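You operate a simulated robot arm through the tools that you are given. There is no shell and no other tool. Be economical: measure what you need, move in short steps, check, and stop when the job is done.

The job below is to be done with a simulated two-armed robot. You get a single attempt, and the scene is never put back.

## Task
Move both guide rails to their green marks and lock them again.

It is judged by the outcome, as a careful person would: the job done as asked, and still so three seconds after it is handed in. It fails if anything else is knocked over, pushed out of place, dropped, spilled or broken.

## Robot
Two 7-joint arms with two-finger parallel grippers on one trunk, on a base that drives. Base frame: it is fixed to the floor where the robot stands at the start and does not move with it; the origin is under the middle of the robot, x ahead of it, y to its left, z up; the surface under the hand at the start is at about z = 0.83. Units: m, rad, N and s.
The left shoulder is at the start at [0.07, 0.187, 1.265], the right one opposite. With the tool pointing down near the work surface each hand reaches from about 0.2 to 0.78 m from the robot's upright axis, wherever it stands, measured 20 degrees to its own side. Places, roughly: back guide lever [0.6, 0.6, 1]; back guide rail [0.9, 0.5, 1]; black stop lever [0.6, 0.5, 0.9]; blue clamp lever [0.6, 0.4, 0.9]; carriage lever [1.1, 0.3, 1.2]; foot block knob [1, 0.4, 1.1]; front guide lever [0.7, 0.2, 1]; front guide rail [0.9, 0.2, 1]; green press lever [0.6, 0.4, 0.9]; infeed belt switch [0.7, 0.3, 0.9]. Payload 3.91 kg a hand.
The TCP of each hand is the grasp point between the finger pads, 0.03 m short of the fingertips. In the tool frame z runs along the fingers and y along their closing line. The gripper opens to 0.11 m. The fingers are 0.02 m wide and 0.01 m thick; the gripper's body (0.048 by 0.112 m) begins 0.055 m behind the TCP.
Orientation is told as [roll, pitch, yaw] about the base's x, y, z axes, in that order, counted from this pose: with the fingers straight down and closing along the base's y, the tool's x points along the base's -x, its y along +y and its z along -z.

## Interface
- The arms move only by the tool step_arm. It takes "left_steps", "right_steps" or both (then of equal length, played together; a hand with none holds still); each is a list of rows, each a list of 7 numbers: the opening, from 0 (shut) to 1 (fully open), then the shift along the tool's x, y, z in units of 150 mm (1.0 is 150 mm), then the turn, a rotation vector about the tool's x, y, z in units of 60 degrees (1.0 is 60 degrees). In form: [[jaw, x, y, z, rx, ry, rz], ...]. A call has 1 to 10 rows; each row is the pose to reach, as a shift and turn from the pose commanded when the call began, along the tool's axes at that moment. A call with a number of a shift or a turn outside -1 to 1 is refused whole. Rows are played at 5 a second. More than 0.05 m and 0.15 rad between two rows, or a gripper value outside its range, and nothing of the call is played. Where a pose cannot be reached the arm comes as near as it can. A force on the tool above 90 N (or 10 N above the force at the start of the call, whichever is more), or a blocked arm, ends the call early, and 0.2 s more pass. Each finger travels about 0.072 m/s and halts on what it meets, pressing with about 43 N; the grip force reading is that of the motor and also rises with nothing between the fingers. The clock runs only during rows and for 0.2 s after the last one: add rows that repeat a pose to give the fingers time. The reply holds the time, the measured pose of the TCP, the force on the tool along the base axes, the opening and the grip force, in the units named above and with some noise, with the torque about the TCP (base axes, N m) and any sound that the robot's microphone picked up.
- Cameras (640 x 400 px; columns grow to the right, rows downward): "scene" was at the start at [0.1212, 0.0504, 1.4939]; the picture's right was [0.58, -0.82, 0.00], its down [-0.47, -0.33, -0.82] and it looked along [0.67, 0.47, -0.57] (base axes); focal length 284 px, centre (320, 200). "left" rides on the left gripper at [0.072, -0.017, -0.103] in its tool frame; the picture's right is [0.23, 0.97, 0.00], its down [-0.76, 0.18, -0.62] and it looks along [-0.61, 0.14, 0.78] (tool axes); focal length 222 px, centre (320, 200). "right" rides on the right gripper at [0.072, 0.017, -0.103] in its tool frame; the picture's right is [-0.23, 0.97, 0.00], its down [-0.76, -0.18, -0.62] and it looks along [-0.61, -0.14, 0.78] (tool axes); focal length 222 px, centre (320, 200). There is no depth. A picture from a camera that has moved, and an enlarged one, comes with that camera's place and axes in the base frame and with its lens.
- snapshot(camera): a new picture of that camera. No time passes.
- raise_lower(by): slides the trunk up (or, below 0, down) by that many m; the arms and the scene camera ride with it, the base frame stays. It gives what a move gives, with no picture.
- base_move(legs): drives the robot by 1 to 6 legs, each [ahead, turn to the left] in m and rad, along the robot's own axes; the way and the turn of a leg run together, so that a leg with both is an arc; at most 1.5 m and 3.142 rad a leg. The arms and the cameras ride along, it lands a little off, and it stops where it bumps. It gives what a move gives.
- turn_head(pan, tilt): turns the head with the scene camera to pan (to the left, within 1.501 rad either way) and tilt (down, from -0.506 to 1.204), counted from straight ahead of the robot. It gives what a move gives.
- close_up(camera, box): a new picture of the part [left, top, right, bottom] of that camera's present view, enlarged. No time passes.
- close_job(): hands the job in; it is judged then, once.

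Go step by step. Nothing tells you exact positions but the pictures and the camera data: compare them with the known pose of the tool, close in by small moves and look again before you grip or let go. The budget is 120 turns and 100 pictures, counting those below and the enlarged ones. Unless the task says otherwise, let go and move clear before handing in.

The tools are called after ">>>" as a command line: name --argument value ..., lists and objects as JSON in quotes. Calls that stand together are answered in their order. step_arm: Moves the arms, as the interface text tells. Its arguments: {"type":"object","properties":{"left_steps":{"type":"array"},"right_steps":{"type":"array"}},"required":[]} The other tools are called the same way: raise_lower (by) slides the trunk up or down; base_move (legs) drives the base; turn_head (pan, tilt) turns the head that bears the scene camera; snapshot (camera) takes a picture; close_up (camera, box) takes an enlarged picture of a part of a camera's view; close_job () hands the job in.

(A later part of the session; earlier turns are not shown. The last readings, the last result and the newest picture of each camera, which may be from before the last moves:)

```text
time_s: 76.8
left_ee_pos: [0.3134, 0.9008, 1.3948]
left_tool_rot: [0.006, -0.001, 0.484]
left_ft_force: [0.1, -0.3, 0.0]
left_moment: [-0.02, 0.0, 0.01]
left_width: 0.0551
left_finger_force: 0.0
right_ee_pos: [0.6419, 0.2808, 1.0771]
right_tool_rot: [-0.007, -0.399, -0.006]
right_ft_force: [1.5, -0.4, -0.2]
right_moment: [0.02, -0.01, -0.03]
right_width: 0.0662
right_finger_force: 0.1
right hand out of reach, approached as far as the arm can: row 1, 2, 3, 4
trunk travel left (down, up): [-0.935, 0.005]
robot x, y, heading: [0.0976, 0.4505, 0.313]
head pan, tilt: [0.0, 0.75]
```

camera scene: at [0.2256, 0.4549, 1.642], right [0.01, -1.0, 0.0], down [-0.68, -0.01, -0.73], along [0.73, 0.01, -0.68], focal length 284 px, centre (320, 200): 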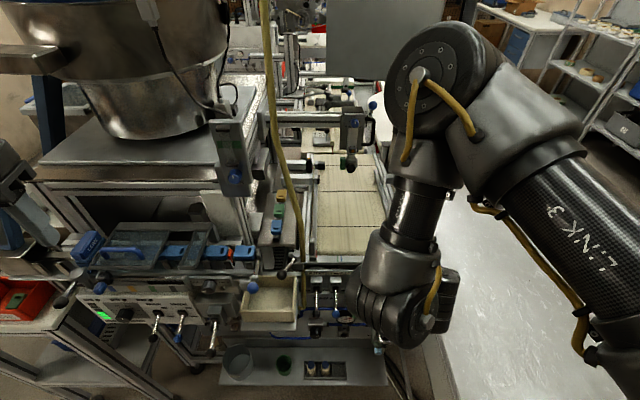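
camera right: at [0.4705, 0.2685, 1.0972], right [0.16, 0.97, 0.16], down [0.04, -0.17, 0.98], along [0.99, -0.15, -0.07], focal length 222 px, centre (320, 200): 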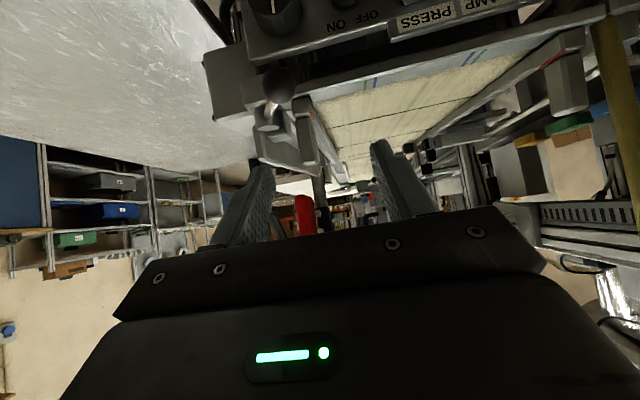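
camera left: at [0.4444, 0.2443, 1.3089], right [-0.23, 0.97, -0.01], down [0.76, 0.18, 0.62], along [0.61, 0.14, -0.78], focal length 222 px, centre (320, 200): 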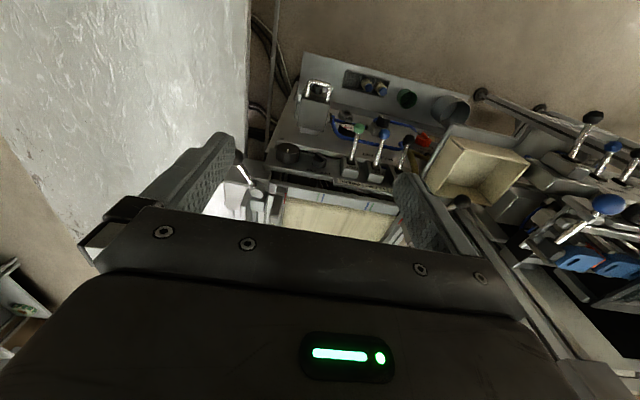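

Steeper is worse, so flatter is the way. I look at the arm's posture.

>>> turn_head --pan -0.6 --tilt 0.4

>>> snapshot --camera "scene"

```text
time_s: 77.8
left_ee_pos: [0.3131, 0.9014, 1.3965]
left_tool_rot: [0.005, -0.002, 0.484]
left_ft_force: [0.1, 1.3, 0.1]
left_moment: [0.02, 0.02, 0.01]
left_width: 0.0548
left_finger_force: 0.1
right_ee_pos: [0.6416, 0.2805, 1.0772]
right_tool_rot: [-0.007, -0.398, -0.004]
right_ft_force: [0.8, -0.4, 0.2]
right_moment: [0.01, 0.02, 0.03]
right_width: 0.0662
right_finger_force: 0.0
trunk travel left (down, up): [-0.935, 0.005]
robot x, y, heading: [0.0941, 0.452, 0.313]
head pan, tilt: [-0.6, 0.4]
```

```text
44 pictures are left
camera scene: at [0.2296, 0.4426, 1.673], right [-0.28, -0.96, 0.0], down [-0.37, 0.11, -0.92], along [0.88, -0.26, -0.39], focal length 284 px, centre (320, 200)
```

scene: 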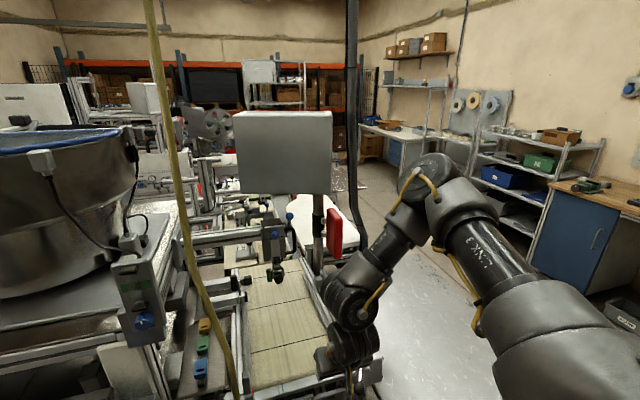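

The forearm comes back from a far-forward elbow, which limits it. I re-pose the arm: hand up, nearer the body and vertical, then approach low as the reach figures describe.

>>> step_arm --right_steps '[[0.6, 0.03, 0.1, -0.25, 0, 0, 0], [0.6, 0.06, 0.2, -0.5, 0, 0.1, 0], [0.6, 0.1, 0.3, -0.7, 0, 0.2, 0], [0.6, 0.15, 0.45, -0.85, 0, 0.3, 0], [0.6, 0.2, 0.6, -1.0, 0, 0.38, 0], [0.6, 0.2, 0.6, -1.0, 0, 0.38, 0]]'

>>> base_move --legs '[[0, -0.3]]'

```text
time_s: 79.2
left_ee_pos: [0.3132, 0.8995, 1.3949]
left_tool_rot: [0.005, -0.004, 0.485]
left_ft_force: [0.4, 0.2, 1.0]
left_moment: [-0.01, -0.02, -0.01]
left_width: 0.0548
left_finger_force: 0.0
right_ee_pos: [0.5566, 0.3699, 1.2015]
right_tool_rot: [-0.006, 0.001, -0.008]
right_ft_force: [-0.4, -0.5, -0.4]
right_moment: [0.0, -0.03, -0.03]
right_width: 0.066
right_finger_force: 0.0
trunk travel left (down, up): [-0.935, 0.005]
robot x, y, heading: [0.0924, 0.4486, 0.312]
head pan, tilt: [-0.6, 0.4]
```

```text
time_s: 80.5
left_ee_pos: [0.4366, 0.815, 1.395]
left_tool_rot: [0.003, -0.001, 0.181]
left_ft_force: [1.0, 0.5, 0.7]
left_moment: [0.02, 0.01, 0.0]
left_width: 0.0546
left_finger_force: 0.0
right_ee_pos: [0.5098, 0.2372, 1.2013]
right_tool_rot: [-0.007, -0.001, -0.312]
right_ft_force: [-0.5, 0.1, -0.3]
right_moment: [0.07, -0.02, 0.02]
right_width: 0.066
right_finger_force: 0.0
trunk travel left (down, up): [-0.935, 0.005]
robot x, y, heading: [0.0931, 0.4536, 0.015]
head pan, tilt: [-0.6, 0.4]
```

Vertical again. I straighten the heading and advance towards the post at moderate height, testing the reach.

>>> step_arm --right_steps '[[0.6, 0, 0, 0.1, 0, 0, -0.1], [0.6, 0, 0, 0.2, 0, 0, -0.2], [0.6, 0, 0, 0.3, 0, 0, -0.296], [0.6, 0, 0, 0.4, 0, 0, -0.296], [0.6, 0, 0, 0.4, 0, 0, -0.296]]'

>>> step_arm --right_steps '[[0.6, -0.2, 0, 0, 0, 0, 0], [0.6, -0.4, 0, 0, 0, 0, 0], [0.6, -0.6, 0, 0, 0, 0, 0], [0.6, -0.8, 0, 0, 0, 0, 0], [0.6, -0.8, 0, 0, 0, 0, 0]]'

```text
time_s: 81.7
left_ee_pos: [0.4363, 0.8158, 1.3948]
left_tool_rot: [0.004, -0.001, 0.182]
left_ft_force: [-0.6, 0.2, -0.6]
left_moment: [-0.01, -0.01, -0.03]
left_width: 0.0549
left_finger_force: 0.0
right_ee_pos: [0.5005, 0.2586, 1.1515]
right_tool_rot: [0.006, 0.019, 0.006]
right_ft_force: [0.8, -0.6, -0.1]
right_moment: [-0.02, 0.0, -0.01]
right_width: 0.0663
right_finger_force: 0.0
right hand out of reach, approached as far as the arm can: row 3, 4, 5
trunk travel left (down, up): [-0.935, 0.005]
robot x, y, heading: [0.0955, 0.45, 0.009]
head pan, tilt: [-0.6, 0.4]
```

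```text
time_s: 82.9
left_ee_pos: [0.4372, 0.8141, 1.3957]
left_tool_rot: [0.007, -0.001, 0.179]
left_ft_force: [-0.4, -0.1, -0.2]
left_moment: [-0.04, -0.02, 0.01]
left_width: 0.0552
left_finger_force: 0.1
right_ee_pos: [0.5746, 0.3016, 1.1574]
right_tool_rot: [-0.01, -0.002, -0.007]
right_ft_force: [-0.4, -0.3, 1.2]
right_moment: [0.01, -0.03, 0.01]
right_width: 0.0658
right_finger_force: 0.0
right hand out of reach, approached as far as the arm can: row 1, 2, 3, 4, 5
trunk travel left (down, up): [-0.935, 0.005]
robot x, y, heading: [0.0949, 0.4505, 0.005]
head pan, tilt: [-0.6, 0.4]
```

The wrist roll seems to be at its stop on this side, so I turn the hand -90 degrees about its own axis (closing along x), which the post allows just as well.

>>> step_arm --right_steps '[[0.6, 0, 0, 0, 0, 0, 0.14], [0.6, 0, 0, 0, 0, 0, 0.28], [0.6, 0, 0, 0, 0, 0, 0.42], [0.6, 0, 0, 0, 0, 0, 0.56], [0.6, 0, 0, 0, 0, 0, 0.7], [0.6, 0, 0, 0, 0, 0, 0.84], [0.6, 0, 0, 0, 0, 0, 0.98], [0.6, 0, 0, 0, 0, 0, 0.98]]'

>>> step_arm --right_steps '[[0.6, 0, 0, 0, 0, 0, 0.14], [0.6, 0, 0, 0, 0, 0, 0.28], [0.6, 0, 0, 0, 0, 0, 0.42], [0.6, 0, 0, 0, 0, 0, 0.52], [0.6, 0, 0, 0, 0, 0, 0.52]]'

>>> step_arm --right_steps '[[0.6, -0.15, 0.15, 0, 0, 0, 0], [0.6, -0.3, 0.3, 0, 0, 0, 0], [0.6, -0.45, 0.5, 0, 0, 0, 0], [0.6, -0.45, 0.5, 0, 0, 0, 0]]'

```text
time_s: 84.7
left_ee_pos: [0.4365, 0.8135, 1.3962]
left_tool_rot: [0.006, -0.002, 0.18]
left_ft_force: [0.1, 0.2, -0.7]
left_moment: [-0.01, -0.03, -0.01]
left_width: 0.0549
left_finger_force: 0.0
right_ee_pos: [0.5736, 0.301, 1.159]
right_tool_rot: [-0.003, -0.005, -1.03]
right_ft_force: [-0.2, 0.1, -0.1]
right_moment: [0.0, -0.01, -0.02]
right_width: 0.066
right_finger_force: 0.1
trunk travel left (down, up): [-0.935, 0.005]
robot x, y, heading: [0.0976, 0.4537, 0.014]
head pan, tilt: [-0.6, 0.4]
```

```text
time_s: 85.9
left_ee_pos: [0.4366, 0.8142, 1.395]
left_tool_rot: [0.006, -0.001, 0.182]
left_ft_force: [0.5, 1.1, 0.1]
left_moment: [-0.01, -0.03, -0.02]
left_width: 0.055
left_finger_force: 0.1
right_ee_pos: [0.5731, 0.3014, 1.1585]
right_tool_rot: [0.0, -0.007, -1.574]
right_ft_force: [1.0, 0.7, -1.1]
right_moment: [0.01, 0.04, -0.01]
right_width: 0.066
right_finger_force: 0.1
trunk travel left (down, up): [-0.935, 0.005]
robot x, y, heading: [0.0913, 0.4548, 0.012]
head pan, tilt: [-0.6, 0.4]
```

```text
time_s: 86.9
left_ee_pos: [0.4369, 0.8149, 1.3947]
left_tool_rot: [0.006, -0.002, 0.182]
left_ft_force: [-0.2, 0.2, -0.6]
left_moment: [-0.02, -0.05, 0.03]
left_width: 0.0551
left_finger_force: 0.0
right_ee_pos: [0.648, 0.2326, 1.1601]
right_tool_rot: [0.0, -0.007, -1.572]
right_ft_force: [-0.2, 0.6, 0.1]
right_moment: [-0.04, 0.01, 0.04]
right_width: 0.0661
right_finger_force: 0.1
trunk travel left (down, up): [-0.935, 0.005]
robot x, y, heading: [0.0946, 0.4514, 0.009]
head pan, tilt: [-0.6, 0.4]
```

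That was it — the arm moves freely now. I go over the post and look from the wrist camera, and point the head back at the marks.

>>> step_arm --right_steps '[[0.6, 0, 0.2, 0, 0, 0, 0], [0.6, 0, 0.44, 0.1, 0, 0, 0], [0.6, 0, 0.44, 0.25, 0, 0, 0], [0.6, 0, 0.44, 0.25, 0, 0, 0]]'

>>> turn_head --pan -0.1 --tilt 0.75

>>> snapshot --camera "right"

>>> close_up --camera "scene" --box '[240, 170, 440, 290]'

```text
time_s: 87.9
left_ee_pos: [0.4357, 0.8132, 1.3962]
left_tool_rot: [0.006, -0.003, 0.18]
left_ft_force: [0.0, 0.0, -0.9]
left_moment: [-0.02, 0.0, -0.05]
left_width: 0.0549
left_finger_force: 0.0
right_ee_pos: [0.7134, 0.2314, 1.1208]
right_tool_rot: [0.0, -0.007, -1.572]
right_ft_force: [0.1, 0.5, 0.3]
right_moment: [-0.02, 0.02, 0.03]
right_width: 0.0659
right_finger_force: 0.1
trunk travel left (down, up): [-0.935, 0.005]
robot x, y, heading: [0.0924, 0.4512, 0.011]
head pan, tilt: [-0.6, 0.4]
```

```text
time_s: 88.9
left_ee_pos: [0.4379, 0.8153, 1.3963]
left_tool_rot: [0.005, -0.001, 0.181]
left_ft_force: [-0.6, 0.4, -0.2]
left_moment: [-0.01, -0.01, -0.04]
left_width: 0.0548
left_finger_force: 0.0
right_ee_pos: [0.7129, 0.2323, 1.12]
right_tool_rot: [-0.001, -0.007, -1.573]
right_ft_force: [-0.3, -0.7, -0.1]
right_moment: [-0.02, 0.01, -0.02]
right_width: 0.0661
right_finger_force: 0.0
trunk travel left (down, up): [-0.935, 0.005]
robot x, y, heading: [0.0984, 0.4546, 0.01]
head pan, tilt: [-0.099, 0.75]
```

```text
43 pictures are left
camera right: at [0.7304, 0.3071, 1.2235], right [0.97, -0.23, 0.0], down [-0.18, -0.76, 0.63], along [-0.14, -0.61, -0.78], focal length 222 px, centre (320, 200)
```

right: 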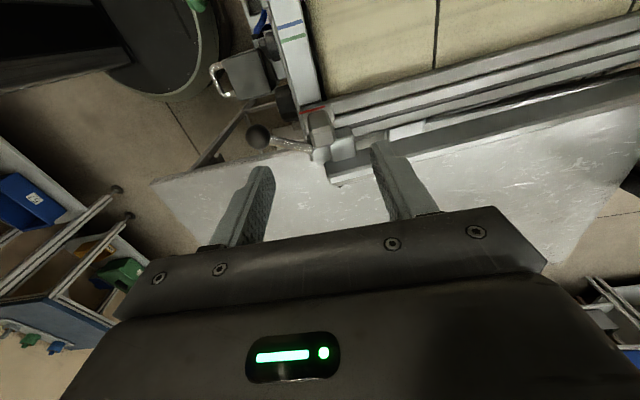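

```text
3.20 times, centred on (340, 230) of scene
camera zoom: at [0.2261, 0.4468, 1.642], right [-0.09, -1.0, 0.0], down [-0.68, 0.06, -0.73], along [0.73, -0.07, -0.68], focal length 910 px, centre (256, 104)
```

zoom: 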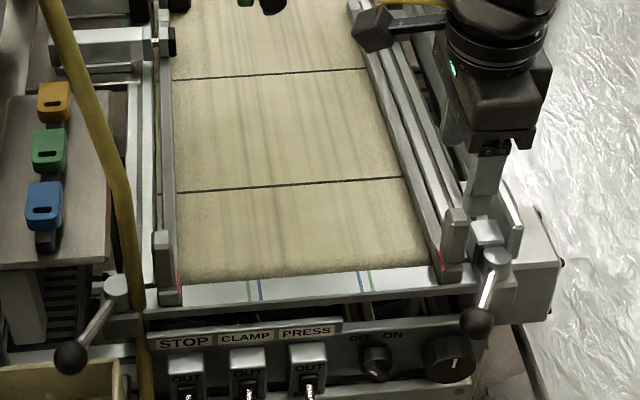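

>>> close_up --camera "right" --box '[230, 70, 410, 190]'

```text
3.33 times, centred on (320, 130) of right
camera zoom: at [0.7304, 0.3071, 1.2235], right [0.97, -0.23, 0.0], down [-0.18, -0.76, 0.63], along [-0.14, -0.61, -0.78], focal length 740 px, centre (320, 433)
```

zoom: 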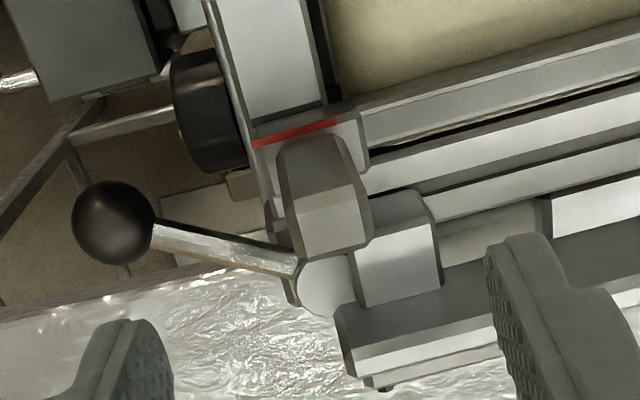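

The post is centred below the fingers. I descend to z about 1.03 and close on it.

>>> step_arm --right_steps '[[0.6, 0, 0.01, 0.2, 0, 0, 0], [0.6, 0, 0.015, 0.4, 0, 0, 0], [0.6, 0, 0.015, 0.6, 0, 0, 0], [0.6, 0, 0.015, 0.6, 0, 0, 0]]'

>>> close_up --camera "right" --box '[230, 90, 410, 210]'

```text
time_s: 89.9
left_ee_pos: [0.4366, 0.8141, 1.3955]
left_tool_rot: [0.006, -0.003, 0.181]
left_ft_force: [-0.2, -0.1, 0.5]
left_moment: [-0.05, 0.02, 0.03]
left_width: 0.0551
left_finger_force: 0.1
right_ee_pos: [0.7148, 0.2311, 1.0332]
right_tool_rot: [0.0, -0.006, -1.573]
right_ft_force: [0.3, 0.6, -0.2]
right_moment: [-0.03, 0.01, 0.0]
right_width: 0.066
right_finger_force: 0.0
trunk travel left (down, up): [-0.935, 0.005]
robot x, y, heading: [0.091, 0.4515, 0.004]
head pan, tilt: [-0.099, 0.75]
```

```text
3.33 times, centred on (320, 150) of right
camera zoom: at [0.7318, 0.3059, 1.135], right [0.97, -0.23, 0.0], down [-0.18, -0.76, 0.63], along [-0.14, -0.61, -0.78], focal length 740 px, centre (320, 367)
```

zoom: 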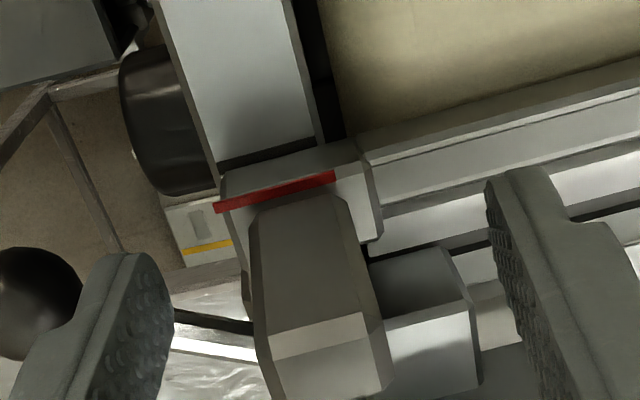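

>>> step_arm --right_steps '[[0.45, 0, 0, 0, 0, 0, 0], [0.3, 0, 0, 0, 0, 0, 0], [0.1, 0, 0, 0, 0, 0, 0], [0, 0, 0, 0, 0, 0, 0], [0, 0, 0, 0, 0, 0, 0]]'

>>> step_arm --right_steps '[[0, 0.04, 0, 0, 0, 0, 0], [0, 0.08, 0, 0, 0, 0, 0], [0, 0.12, 0, 0, 0, 0, 0], [0, 0.12, 0, 0, 0, 0, 0]]'

>>> close_up --camera "right" --box '[230, 90, 410, 210]'

```text
time_s: 91.1
left_ee_pos: [0.4364, 0.8144, 1.3971]
left_tool_rot: [0.004, -0.002, 0.18]
left_ft_force: [-0.9, 0.4, -0.1]
left_moment: [0.01, 0.03, 0.01]
left_width: 0.0549
left_finger_force: 0.1
right_ee_pos: [0.7134, 0.2325, 1.0327]
right_tool_rot: [-0.002, -0.007, -1.57]
right_ft_force: [-7.3, 0.5, -1.8]
right_moment: [0.01, 1.94, 0.72]
right_width: 0.0251
right_finger_force: 44.4
trunk travel left (down, up): [-0.935, 0.005]
robot x, y, heading: [0.0938, 0.4541, 0.012]
head pan, tilt: [-0.099, 0.75]
```

```text
time_s: 92.1
left_ee_pos: [0.4356, 0.814, 1.3958]
left_tool_rot: [0.005, -0.004, 0.181]
left_ft_force: [1.0, 0.1, 0.7]
left_moment: [-0.01, 0.02, 0.0]
left_width: 0.055
left_finger_force: 0.1
right_ee_pos: [0.7147, 0.2507, 1.0326]
right_tool_rot: [0.001, -0.007, -1.573]
right_ft_force: [-13.7, -0.4, -3.5]
right_moment: [-0.42, 1.8, 0.72]
right_width: 0.0254
right_finger_force: 45.1
trunk travel left (down, up): [-0.935, 0.005]
robot x, y, heading: [0.0912, 0.455, 0.008]
head pan, tilt: [-0.099, 0.75]
```

```text
3.33 times, centred on (320, 150) of right
camera zoom: at [0.7302, 0.3244, 1.1348], right [0.97, -0.23, 0.0], down [-0.18, -0.76, 0.63], along [-0.14, -0.61, -0.78], focal length 740 px, centre (320, 367)
```

zoom: 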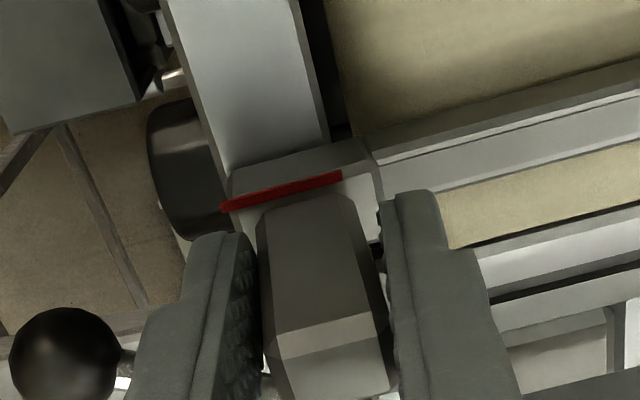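

The rail slides freely: it is unlocked. I move on most of the way and check against the green line.

>>> step_arm --right_steps '[[0, 0.06, 0, 0, 0, 0, 0], [0, 0.12, 0, 0, 0, 0, 0], [0, 0.18, 0, 0, 0, 0, 0], [0, 0.22, 0, 0, 0, 0, 0], [0, 0.22, 0, 0, 0, 0, 0]]'

>>> close_up --camera "right" --box '[230, 90, 410, 210]'

>>> close_up --camera "scene" --box '[300, 215, 400, 275]'

```text
time_s: 93.3
left_ee_pos: [0.4352, 0.8137, 1.3953]
left_tool_rot: [0.007, -0.003, 0.182]
left_ft_force: [-1.2, -0.8, -0.6]
left_moment: [-0.01, 0.0, -0.01]
left_width: 0.0549
left_finger_force: 0.0
right_ee_pos: [0.7131, 0.2822, 1.0312]
right_tool_rot: [-0.001, -0.006, -1.573]
right_ft_force: [-17.7, -0.8, -2.3]
right_moment: [-0.05, 1.98, 0.54]
right_width: 0.0253
right_finger_force: 44.7
trunk travel left (down, up): [-0.935, 0.005]
robot x, y, heading: [0.0944, 0.4517, 0.008]
head pan, tilt: [-0.099, 0.75]
```

```text
3.33 times, centred on (320, 150) of right
camera zoom: at [0.7299, 0.3575, 1.1349], right [0.97, -0.23, 0.0], down [-0.18, -0.76, 0.63], along [-0.14, -0.61, -0.78], focal length 740 px, centre (320, 367)
```

zoom: 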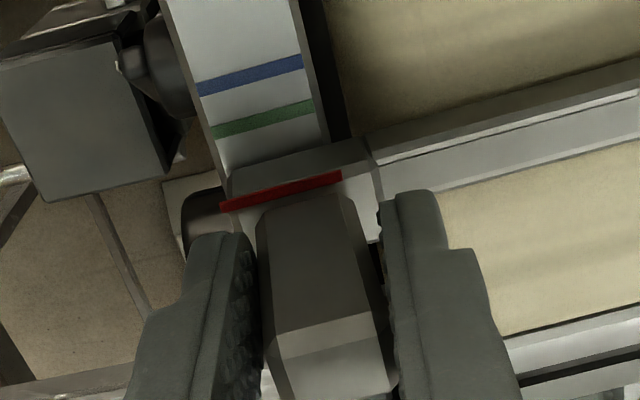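

```text
6.40 times, centred on (350, 245) of scene
camera zoom: at [0.2224, 0.4461, 1.6422], right [-0.09, -1.0, 0.0], down [-0.68, 0.06, -0.73], along [0.73, -0.07, -0.68], focal length 1821 px, centre (128, -88)
```

zoom: 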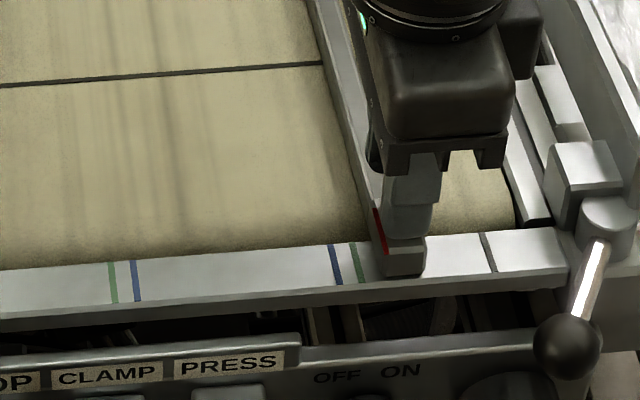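

About 8–10 mm remain. I advance 7 mm and check more finely.

>>> step_arm --right_steps '[[0, 0.025, 0, 0, 0, 0, 0], [0, 0.047, 0, 0, 0, 0, 0], [0, 0.047, 0, 0, 0, 0, 0]]'

>>> close_up --camera "right" --box '[270, 110, 350, 165]'

>>> close_up --camera "scene" --box '[340, 240, 380, 265]'

```text
time_s: 94.1
left_ee_pos: [0.4345, 0.8138, 1.3956]
left_tool_rot: [0.003, -0.003, 0.182]
left_ft_force: [-0.3, 0.5, 1.0]
left_moment: [0.0, 0.0, -0.01]
left_width: 0.0548
left_finger_force: 0.0
right_ee_pos: [0.7133, 0.2905, 1.0313]
right_tool_rot: [-0.002, -0.006, -1.571]
right_ft_force: [-23.1, 1.8, -9.3]
right_moment: [-0.13, 1.96, 0.41]
right_width: 0.0253
right_finger_force: 44.5
trunk travel left (down, up): [-0.935, 0.005]
robot x, y, heading: [0.0942, 0.455, 0.008]
head pan, tilt: [-0.099, 0.75]
```

```text
7.27 times, centred on (310, 138) of right
camera zoom: at [0.73, 0.365, 1.1349], right [0.97, -0.23, 0.0], down [-0.18, -0.76, 0.63], along [-0.14, -0.61, -0.78], focal length 1615 px, centre (393, 654)
```

zoom: 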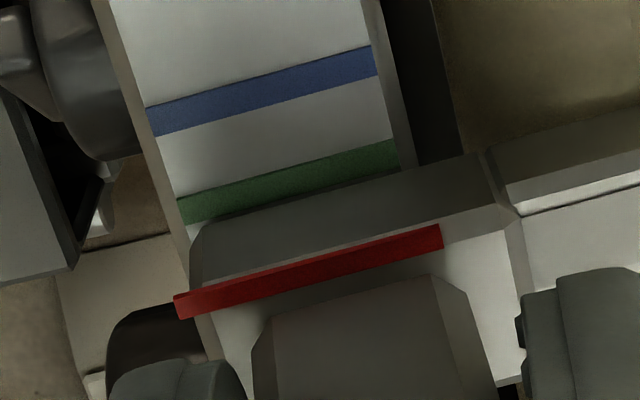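

```text
16.00 times, centred on (360, 252) of scene
camera zoom: at [0.2221, 0.4465, 1.6422], right [-0.09, -1.0, 0.0], down [-0.68, 0.06, -0.73], along [0.73, -0.07, -0.68], focal length 4552 px, centre (-320, -640)
```

zoom: 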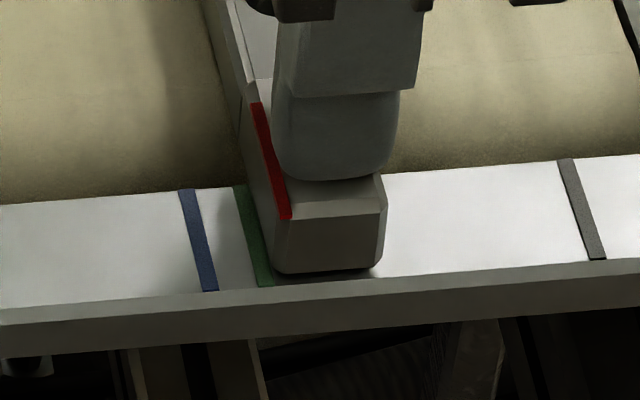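

By both views about 4.3 mm remain. I nudge that and recheck.

>>> step_arm --right_steps '[[0, 0.015, 0, 0, 0, 0, 0], [0, 0.029, 0, 0, 0, 0, 0], [0, 0.029, 0, 0, 0, 0, 0]]'

>>> close_up --camera "right" --box '[270, 110, 350, 165]'

>>> close_up --camera "scene" --box '[340, 240, 380, 265]'

```text
time_s: 94.9
left_ee_pos: [0.4353, 0.8125, 1.3962]
left_tool_rot: [0.006, -0.003, 0.181]
left_ft_force: [-1.2, 0.0, -1.1]
left_moment: [-0.01, -0.02, 0.02]
left_width: 0.055
left_finger_force: 0.0
right_ee_pos: [0.712, 0.2928, 1.0331]
right_tool_rot: [0.0, -0.008, -1.574]
right_ft_force: [-20.0, -4.0, -5.2]
right_moment: [0.22, 1.92, 0.4]
right_width: 0.0253
right_finger_force: 45.4
trunk travel left (down, up): [-0.935, 0.005]
robot x, y, heading: [0.0917, 0.4515, 0.006]
head pan, tilt: [-0.099, 0.75]
```

```text
7.27 times, centred on (310, 138) of right
camera zoom: at [0.73, 0.3673, 1.1349], right [0.97, -0.23, 0.0], down [-0.18, -0.76, 0.63], along [-0.14, -0.61, -0.78], focal length 1615 px, centre (393, 654)
```

zoom: 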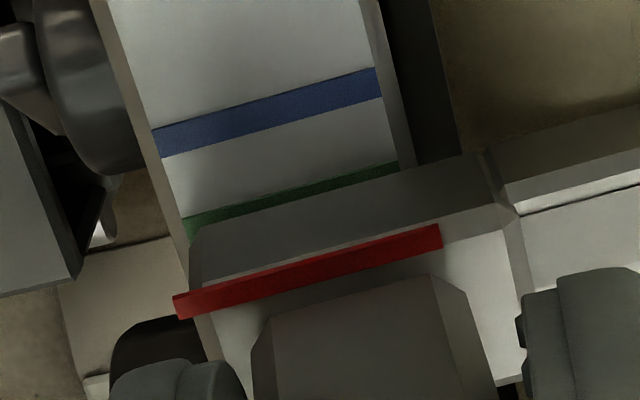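

```text
16.00 times, centred on (360, 252) of scene
camera zoom: at [0.2221, 0.445, 1.6423], right [-0.09, -1.0, 0.0], down [-0.68, 0.06, -0.73], along [0.73, -0.07, -0.68], focal length 4552 px, centre (-320, -640)
```

zoom: 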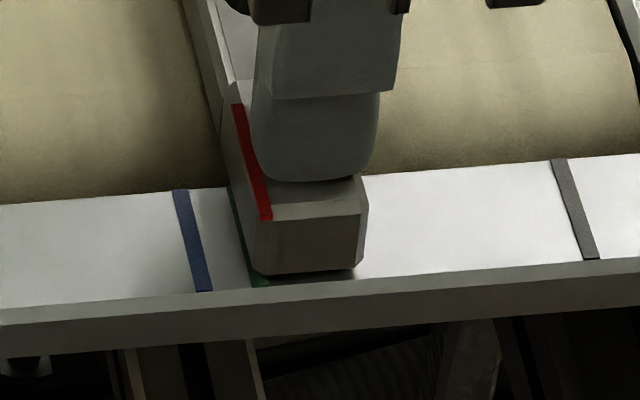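

>>> step_arm --right_steps '[[0, 0.015, 0, 0, 0, 0, 0], [0, 0.015, 0, 0, 0, 0, 0], [0, 0.015, 0, 0, 0, 0, 0]]'

>>> close_up --camera "scene" --box '[340, 240, 380, 265]'

```text
time_s: 95.7
left_ee_pos: [0.4342, 0.8137, 1.3967]
left_tool_rot: [0.003, -0.004, 0.182]
left_ft_force: [-0.5, -0.8, 0.0]
left_moment: [0.01, -0.01, -0.01]
left_width: 0.0549
left_finger_force: 0.1
right_ee_pos: [0.7135, 0.2973, 1.0334]
right_tool_rot: [0.003, -0.006, -1.571]
right_ft_force: [-19.7, -0.2, -2.3]
right_moment: [-0.22, 1.92, 0.66]
right_width: 0.0254
right_finger_force: 45.2
trunk travel left (down, up): [-0.935, 0.005]
robot x, y, heading: [0.093, 0.452, 0.005]
head pan, tilt: [-0.099, 0.75]
```

```text
16.00 times, centred on (360, 252) of scene
camera zoom: at [0.2218, 0.4465, 1.6423], right [-0.09, -1.0, 0.0], down [-0.68, 0.06, -0.73], along [0.73, -0.07, -0.68], focal length 4552 px, centre (-320, -640)
```

zoom: 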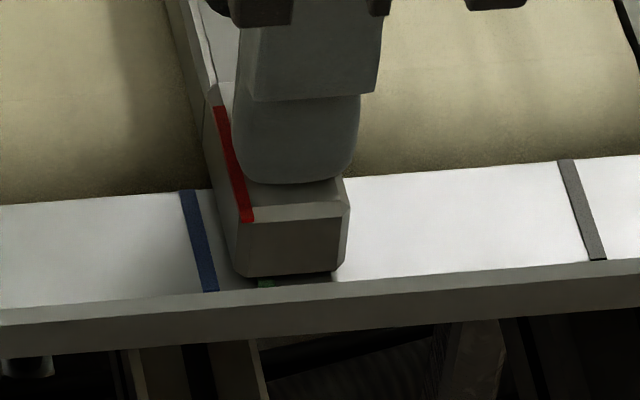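

That went past by about 3.5 mm, so I nudge back.

>>> step_arm --right_steps '[[0, -0.012, 0, 0, 0, 0, 0], [0, -0.023, 0, 0, 0, 0, 0], [0, -0.023, 0, 0, 0, 0, 0], [0, -0.023, 0, 0, 0, 0, 0]]'

>>> close_up --camera "scene" --box '[340, 240, 380, 265]'

>>> close_up --camera "right" --box '[270, 110, 350, 165]'

```text
time_s: 96.7
left_ee_pos: [0.4337, 0.8131, 1.3966]
left_tool_rot: [0.006, -0.004, 0.182]
left_ft_force: [-0.3, -1.0, -0.4]
left_moment: [0.06, 0.0, -0.04]
left_width: 0.0552
left_finger_force: 0.1
right_ee_pos: [0.7125, 0.2919, 1.0337]
right_tool_rot: [0.002, -0.008, -1.576]
right_ft_force: [-19.1, -2.1, -2.6]
right_moment: [0.31, 1.94, 0.52]
right_width: 0.0254
right_finger_force: 44.6
trunk travel left (down, up): [-0.935, 0.005]
robot x, y, heading: [0.0926, 0.4538, 0.009]
head pan, tilt: [-0.099, 0.75]
```

```text
16.00 times, centred on (360, 252) of scene
camera zoom: at [0.2218, 0.4459, 1.6423], right [-0.09, -1.0, 0.0], down [-0.68, 0.06, -0.73], along [0.73, -0.07, -0.68], focal length 4552 px, centre (-320, -640)
```

zoom: 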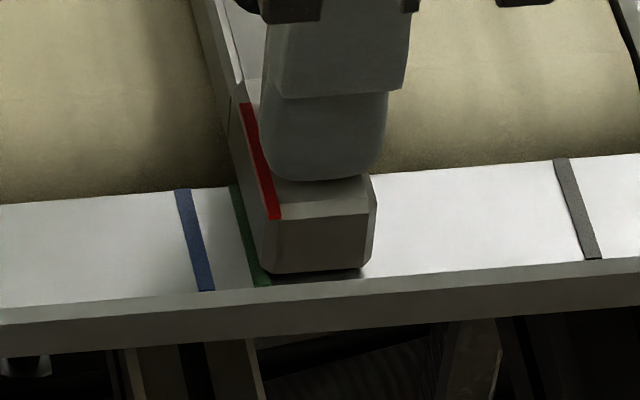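

```text
7.27 times, centred on (310, 138) of right
camera zoom: at [0.7299, 0.3663, 1.135], right [0.97, -0.23, 0.0], down [-0.18, -0.76, 0.63], along [-0.14, -0.61, -0.78], focal length 1615 px, centre (393, 654)
```

zoom: 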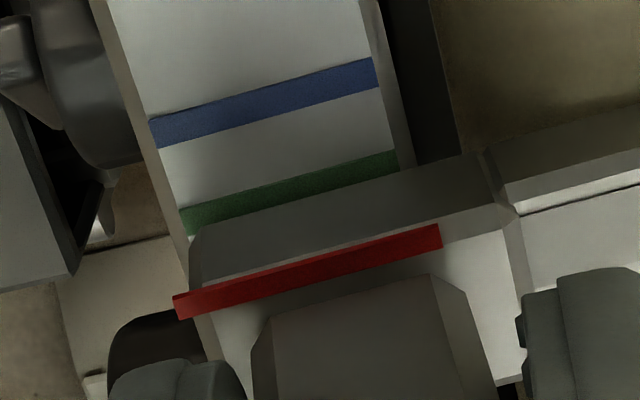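

>>> step_arm --right_steps '[[0, 0.014, 0, 0, 0, 0, 0], [0, 0.014, 0, 0, 0, 0, 0], [0, 0.014, 0, 0, 0, 0, 0]]'

>>> close_up --camera "scene" --box '[340, 240, 380, 265]'

```text
time_s: 97.5
left_ee_pos: [0.4345, 0.8144, 1.3963]
left_tool_rot: [0.005, -0.006, 0.18]
left_ft_force: [-0.4, 0.5, 0.3]
left_moment: [0.02, -0.02, 0.0]
left_width: 0.055
left_finger_force: 0.1
right_ee_pos: [0.7125, 0.2951, 1.0327]
right_tool_rot: [0.0, -0.007, -1.573]
right_ft_force: [-20.3, -3.3, -2.5]
right_moment: [0.02, 1.84, 0.38]
right_width: 0.0253
right_finger_force: 44.9
trunk travel left (down, up): [-0.935, 0.005]
robot x, y, heading: [0.0933, 0.4558, 0.01]
head pan, tilt: [-0.099, 0.75]
```

```text
16.00 times, centred on (360, 252) of scene
camera zoom: at [0.2218, 0.4457, 1.6423], right [-0.09, -1.0, 0.0], down [-0.68, 0.06, -0.73], along [0.73, -0.07, -0.68], focal length 4552 px, centre (-320, -640)
```

zoom: 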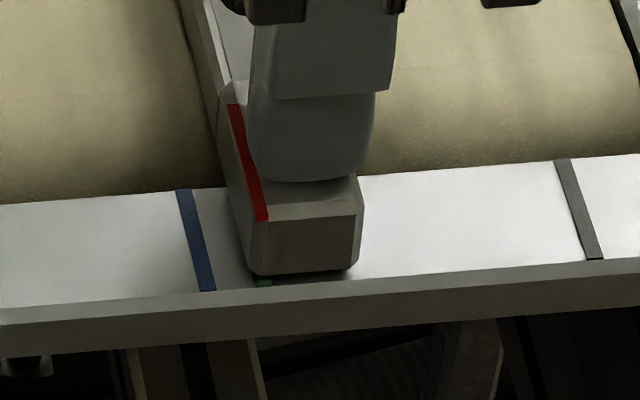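

Within about 1 mm. I release gently, lift, and check what the rail does.

>>> step_arm --right_steps '[[0.1, -0.005, 0, 0, 0, 0, 0], [0.4, -0.005, 0, 0, 0, 0, 0], [0.6, -0.005, 0, 0, 0, 0, 0], [0.6, -0.005, 0, -0.2, 0, 0, 0], [0.6, -0.005, 0, -0.45, 0, 0, 0], [0.6, -0.005, 0, -0.45, 0, 0, 0]]'

>>> close_up --camera "scene" --box '[335, 225, 385, 270]'

>>> close_up --camera "right" --box '[230, 60, 410, 180]'

```text
time_s: 98.9
left_ee_pos: [0.4373, 0.8138, 1.3956]
left_tool_rot: [0.007, -0.004, 0.181]
left_ft_force: [-0.3, -0.2, -0.3]
left_moment: [-0.02, -0.03, 0.01]
left_width: 0.055
left_finger_force: 0.0
right_ee_pos: [0.7158, 0.2933, 1.0997]
right_tool_rot: [0.001, -0.006, -1.574]
right_ft_force: [-0.6, 0.5, 0.4]
right_moment: [-0.02, 0.01, 0.01]
right_width: 0.0658
right_finger_force: 0.0
trunk travel left (down, up): [-0.935, 0.005]
robot x, y, heading: [0.0937, 0.4531, 0.008]
head pan, tilt: [-0.099, 0.75]
```

```text
8.89 times, centred on (360, 248) of scene
camera zoom: at [0.2258, 0.4464, 1.642], right [-0.09, -1.0, 0.0], down [-0.68, 0.06, -0.73], along [0.73, -0.07, -0.68], focal length 2529 px, centre (-36, -222)
```

zoom: 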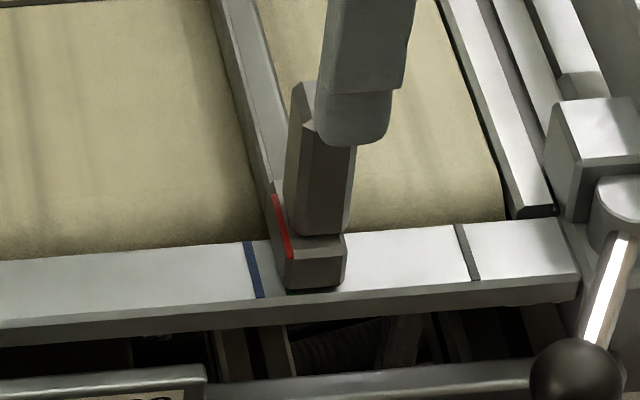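

```text
3.33 times, centred on (320, 120) of right
camera zoom: at [0.7329, 0.3683, 1.2012], right [0.97, -0.23, 0.0], down [-0.18, -0.76, 0.63], along [-0.14, -0.61, -0.78], focal length 740 px, centre (320, 467)
```

zoom: 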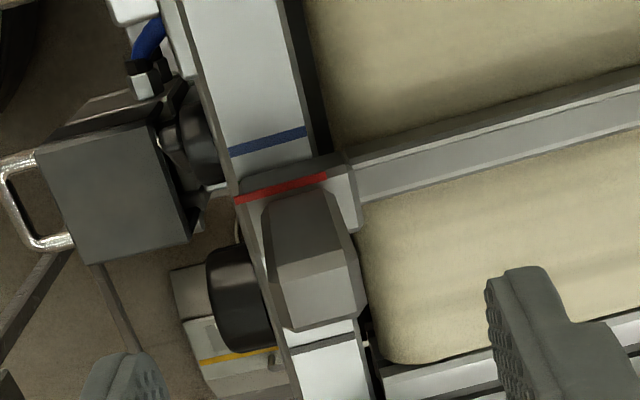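

The rail stands within about 1 mm of green. Now the front lever must be swung back; I move over its ball.

>>> step_arm --right_steps '[[0.6, -0.12, -0.18, -0.05, 0, 0, 0], [0.6, -0.3, -0.36, -0.05, 0, 0, 0], [0.6, -0.46, -0.527, 0, 0, 0, 0], [0.6, -0.46, -0.527, 0.15, 0, 0, 0], [0.6, -0.46, -0.527, 0.15, 0, 0, 0]]'

>>> close_up --camera "right" --box '[230, 70, 410, 190]'

```text
time_s: 100.1
left_ee_pos: [0.4363, 0.8146, 1.3948]
left_tool_rot: [0.006, -0.002, 0.181]
left_ft_force: [0.5, -0.1, 0.5]
left_moment: [0.04, -0.02, -0.01]
left_width: 0.0549
left_finger_force: 0.1
right_ee_pos: [0.6363, 0.2262, 1.0764]
right_tool_rot: [0.0, -0.007, -1.572]
right_ft_force: [-0.2, 0.3, -0.2]
right_moment: [-0.02, -0.04, 0.03]
right_width: 0.0661
right_finger_force: 0.0
trunk travel left (down, up): [-0.935, 0.005]
robot x, y, heading: [0.0965, 0.4508, 0.007]
head pan, tilt: [-0.099, 0.75]
```

```text
3.33 times, centred on (320, 130) of right
camera zoom: at [0.6526, 0.3008, 1.1785], right [0.97, -0.23, 0.0], down [-0.18, -0.76, 0.63], along [-0.14, -0.61, -0.78], focal length 740 px, centre (320, 433)
```

zoom: 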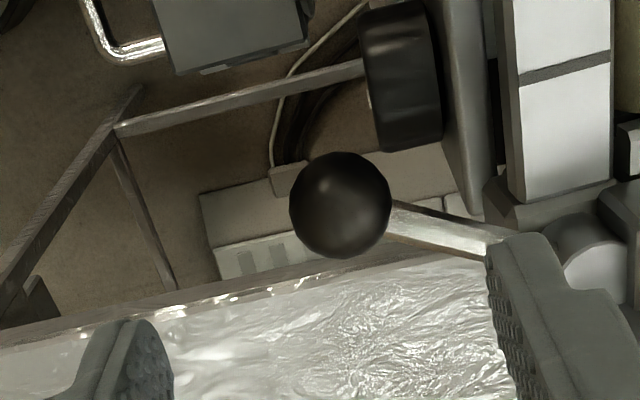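

The arm of the lever would foul a finger in this grip, so I will push it instead: closed fingers on its +y side, moving in -y along the arc.

>>> step_arm --right_steps '[[0.4, 0.12, -0.01, 0, 0, 0, 0], [0.2, 0.25, -0.02, 0, 0, 0, 0], [0, 0.25, -0.02, 0, 0, 0, 0], [0, 0.25, -0.02, 0, 0, 0, 0], [0, 0.25, -0.02, 0.25, 0, 0, 0], [0, 0.25, -0.02, 0.47, 0, 0, 0], [0, 0.25, -0.02, 0.47, 0, 0, 0]]'

>>> close_up --camera "right" --box '[230, 90, 410, 210]'

>>> close_up --camera "scene" --box '[330, 215, 430, 285]'

```text
time_s: 101.7
left_ee_pos: [0.4365, 0.8142, 1.3964]
left_tool_rot: [0.005, -0.002, 0.18]
left_ft_force: [-0.5, 0.5, 0.4]
left_moment: [0.01, 0.0, 0.02]
left_width: 0.0551
left_finger_force: 0.1
right_ee_pos: [0.6321, 0.2633, 1.004]
right_tool_rot: [-0.001, -0.009, -1.573]
right_ft_force: [0.0, 0.2, 0.3]
right_moment: [-0.02, -0.02, 0.0]
right_width: 0.0
right_finger_force: 37.3
trunk travel left (down, up): [-0.935, 0.005]
robot x, y, heading: [0.0935, 0.4543, 0.008]
head pan, tilt: [-0.099, 0.75]
```

```text
3.33 times, centred on (320, 150) of right
camera zoom: at [0.6501, 0.3375, 1.1071], right [0.97, -0.23, 0.0], down [-0.18, -0.76, 0.63], along [-0.14, -0.61, -0.78], focal length 740 px, centre (320, 367)
```

zoom: 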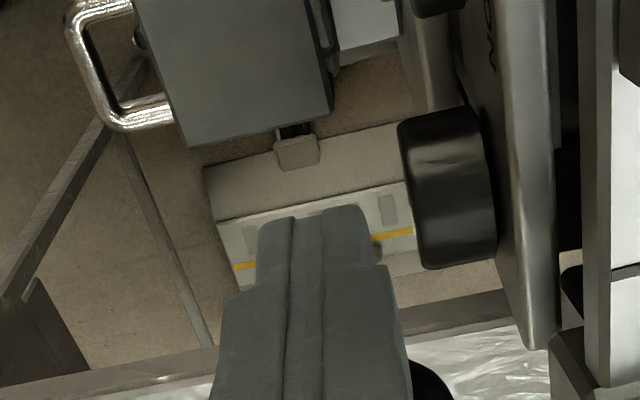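

```text
5.71 times, centred on (380, 250) of scene
camera zoom: at [0.2251, 0.4461, 1.642], right [-0.09, -1.0, 0.0], down [-0.68, 0.06, -0.73], along [0.73, -0.07, -0.68], focal length 1626 px, centre (-23, -86)
```

zoom: 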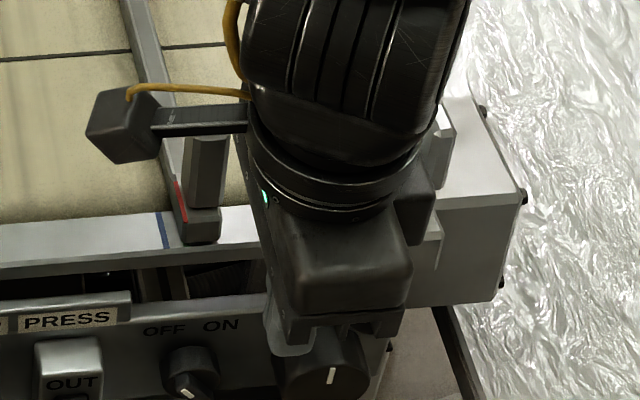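

>>> step_arm --right_steps '[[0, -0.1, 0, 0, 0, 0, 0], [0, -0.2, -0.01, 0, 0, 0, 0], [0, -0.3, -0.02, 0, 0, 0, 0], [0, -0.4, -0.02, 0, 0, 0, 0], [0, -0.5, -0.02, 0, 0, 0, 0], [0, -0.57, -0.02, 0, 0, 0, 0], [0, -0.57, -0.02, 0, 0, 0, 0]]'

>>> close_up --camera "scene" --box '[330, 205, 430, 285]'

>>> close_up --camera "right" --box '[230, 90, 410, 210]'

```text
time_s: 103.3
left_ee_pos: [0.4382, 0.815, 1.3949]
left_tool_rot: [0.007, -0.003, 0.181]
left_ft_force: [-0.1, -0.4, 0.4]
left_moment: [0.02, -0.01, 0.03]
left_width: 0.055
left_finger_force: 0.1
right_ee_pos: [0.6297, 0.1776, 1.0067]
right_tool_rot: [-0.001, -0.008, -1.572]
right_ft_force: [-0.2, 0.4, 0.0]
right_moment: [0.02, -0.01, 0.01]
right_width: 0.0
right_finger_force: 37.4
trunk travel left (down, up): [-0.935, 0.005]
robot x, y, heading: [0.0934, 0.4556, 0.004]
head pan, tilt: [-0.099, 0.75]
```

```text
5.00 times, centred on (380, 245) of scene
camera zoom: at [0.2261, 0.4466, 1.6419], right [-0.09, -1.0, 0.0], down [-0.68, 0.06, -0.73], along [0.73, -0.07, -0.68], focal length 1422 px, centre (20, -25)
```

zoom: 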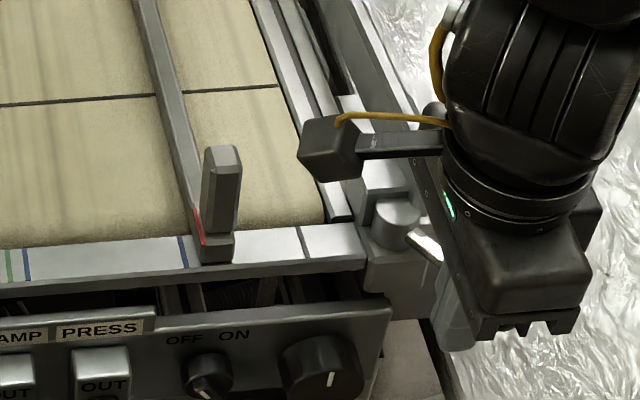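

```text
3.33 times, centred on (320, 150) of right
camera zoom: at [0.6473, 0.2517, 1.1094], right [0.97, -0.23, 0.0], down [-0.18, -0.76, 0.63], along [-0.14, -0.61, -0.78], focal length 740 px, centre (320, 367)
```

zoom: 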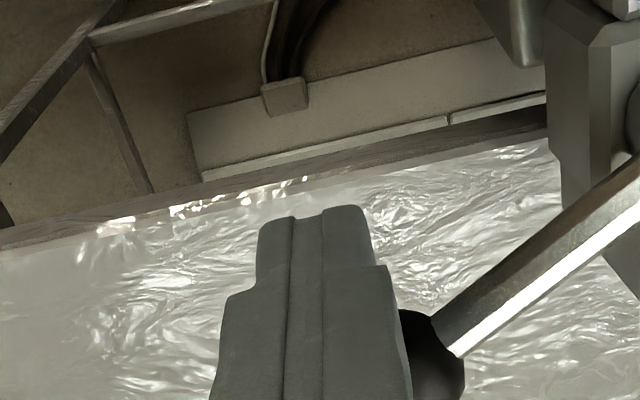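

The lever has swung back with no load left; I press on to the stop.

>>> step_arm --right_steps '[[0, -0.04, 0.03, 0, 0, 0, 0], [0, -0.08, 0.05, 0, 0, 0, 0], [0, -0.12, 0.06, 0, 0, 0, 0], [0, -0.15, 0.07, 0, 0, 0, 0]]'

```text
time_s: 104.3
left_ee_pos: [0.4349, 0.8247, 1.3934]
left_tool_rot: [-0.003, -0.001, 0.182]
left_ft_force: [-0.4, 0.0, 0.3]
left_moment: [0.01, 0.0, 0.01]
left_width: 0.0551
left_finger_force: 0.1
right_ee_pos: [0.6362, 0.1705, 1.0095]
right_tool_rot: [-0.004, 0.0, -1.562]
right_ft_force: [-22.6, 56.7, -19.3]
right_moment: [1.54, 0.59, -0.13]
right_width: 0.0001
right_finger_force: 37.8
trunk travel left (down, up): [-0.935, 0.005]
robot x, y, heading: [0.0962, 0.451, 0.014]
head pan, tilt: [-0.099, 0.75]
```

The stop is reached with 57 N, so the front lever is locked. I back off, lift clear and verify.

>>> step_arm --right_steps '[[0, 0.1, 0, 0, 0, 0, 0], [0, 0.25, 0, 0, 0, 0, 0], [0, 0.25, 0, -0.3, 0, 0, 0], [0, 0.25, -0.1, -0.6, 0, 0, 0], [0, 0.1, -0.3, -0.8, 0, 0, 0], [0, -0.1, -0.5, -0.9, 0, 0, 0], [0, -0.3, -0.6, -0.9, 0, 0, 0], [0, -0.3, -0.6, -0.9, 0, 0, 0]]'

>>> close_up --camera "scene" --box '[330, 205, 430, 285]'

```text
time_s: 106.1
left_ee_pos: [0.4386, 0.8139, 1.3959]
left_tool_rot: [0.003, -0.001, 0.183]
left_ft_force: [0.1, 0.6, -0.2]
left_moment: [-0.01, 0.04, -0.04]
left_width: 0.0551
left_finger_force: 0.0
right_ee_pos: [0.5507, 0.1094, 1.142]
right_tool_rot: [-0.001, -0.007, -1.574]
right_ft_force: [0.3, 0.7, -0.2]
right_moment: [0.01, 0.02, 0.01]
right_width: 0.0001
right_finger_force: 37.0
trunk travel left (down, up): [-0.935, 0.005]
robot x, y, heading: [0.0964, 0.4513, 0.005]
head pan, tilt: [-0.099, 0.75]
```

```text
5.00 times, centred on (380, 245) of scene
camera zoom: at [0.2267, 0.4459, 1.6419], right [-0.09, -1.0, 0.0], down [-0.68, 0.06, -0.73], along [0.73, -0.07, -0.68], focal length 1422 px, centre (20, -25)
```

zoom: 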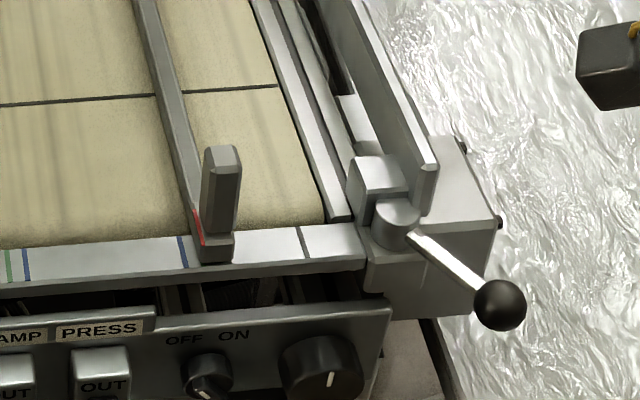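

The front rail is set and its lever is back at the locked stop. Now the back side: I look closely at the lever, hose and box there.

>>> turn_head --pan 0.15 --tilt 0.85

>>> close_up --camera "scene" --box '[250, 110, 390, 230]'

```text
time_s: 106.8
left_ee_pos: [0.4386, 0.8141, 1.3953]
left_tool_rot: [0.005, -0.002, 0.182]
left_ft_force: [-0.2, -0.9, 0.4]
left_moment: [0.0, -0.02, -0.01]
left_width: 0.0551
left_finger_force: 0.0
right_ee_pos: [0.551, 0.1107, 1.1411]
right_tool_rot: [0.0, -0.006, -1.573]
right_ft_force: [-0.5, -0.8, -0.3]
right_moment: [0.02, 0.02, 0.03]
right_width: 0.0
right_finger_force: 37.7
trunk travel left (down, up): [-0.935, 0.005]
robot x, y, heading: [0.0913, 0.4562, 0.004]
head pan, tilt: [0.15, 0.85]
```

```text
3.33 times, centred on (320, 170) of scene
camera zoom: at [0.2209, 0.4666, 1.6339], right [0.16, -0.99, 0.0], down [-0.74, -0.12, -0.66], along [0.65, 0.1, -0.75], focal length 948 px, centre (320, 300)
```

zoom: 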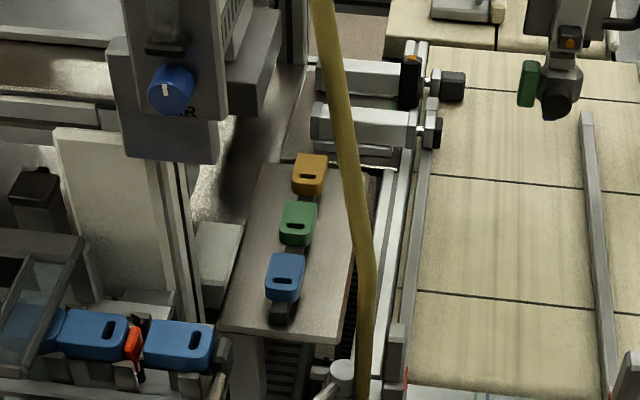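

>>> close_up --camera "scene" --box '[270, 195, 370, 265]'

```text
5.71 times, centred on (320, 230) of scene
camera zoom: at [0.2209, 0.4666, 1.6339], right [0.16, -0.99, 0.0], down [-0.74, -0.12, -0.66], along [0.65, 0.1, -0.75], focal length 1626 px, centre (320, 29)
```

zoom: 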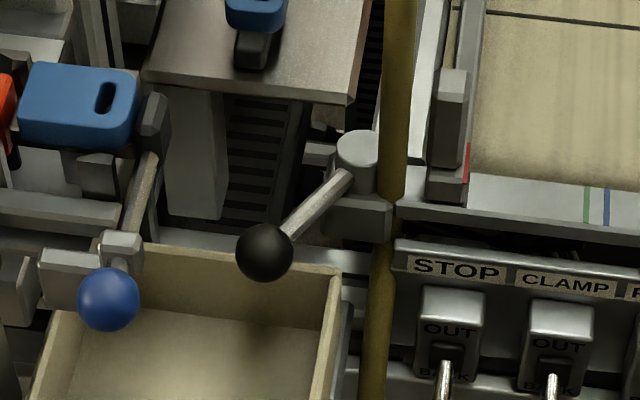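

The hose runs beside the back boss and a blue lever's stem lies at about z 1.12 above it, so I plan to reach in from the conveyor side: hand tilted, pointing +y, hooking behind the lever arm with closed fingers. First I reorient the right hand.

>>> step_arm --right_steps '[[0, 0.14, 0, -0.05, 0, 0.12, 0], [0, 0.28, 0, -0.1, 0, 0.24, 0], [0, 0.42, 0, -0.15, 0, 0.36, 0], [0, 0.56, 0, -0.2, 0, 0.48, 0], [0, 0.7, 0, -0.2, 0, 0.6, 0], [0, 0.84, 0, -0.2, 0, 0.72, 0], [0, 1.0, 0, -0.2, 0, 0.82, 0], [0, 1.0, 0, -0.2, 0, 0.82, 0]]'

>>> snapshot --camera "right"

```text
time_s: 108.6
left_ee_pos: [0.4385, 0.8141, 1.3952]
left_tool_rot: [0.006, -0.002, 0.18]
left_ft_force: [-0.1, -0.4, 0.1]
left_moment: [0.02, -0.04, 0.01]
left_width: 0.0549
left_finger_force: 0.0
right_ee_pos: [0.551, 0.2611, 1.1729]
right_tool_rot: [0.0, 0.853, -1.572]
right_ft_force: [1.2, 1.1, -0.8]
right_moment: [0.01, 0.01, -0.03]
right_width: 0.0003
right_finger_force: 37.5
trunk travel left (down, up): [-0.935, 0.005]
robot x, y, heading: [0.0973, 0.4528, 0.006]
head pan, tilt: [0.15, 0.85]
```

```text
18 pictures are left
camera right: at [0.5673, 0.2322, 1.2935], right [0.97, -0.15, -0.17], down [-0.18, -0.97, -0.16], along [-0.14, 0.19, -0.97], focal length 222 px, centre (320, 200)
```

right: 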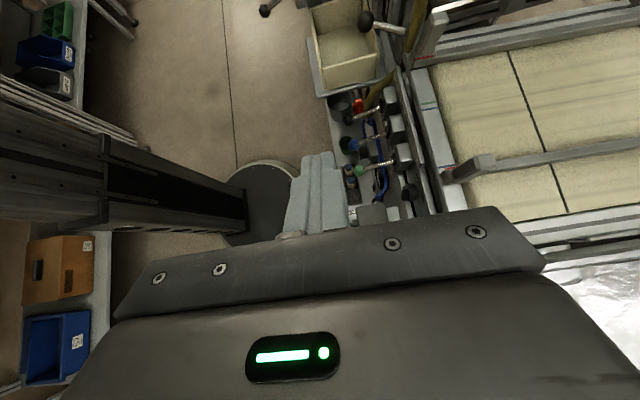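

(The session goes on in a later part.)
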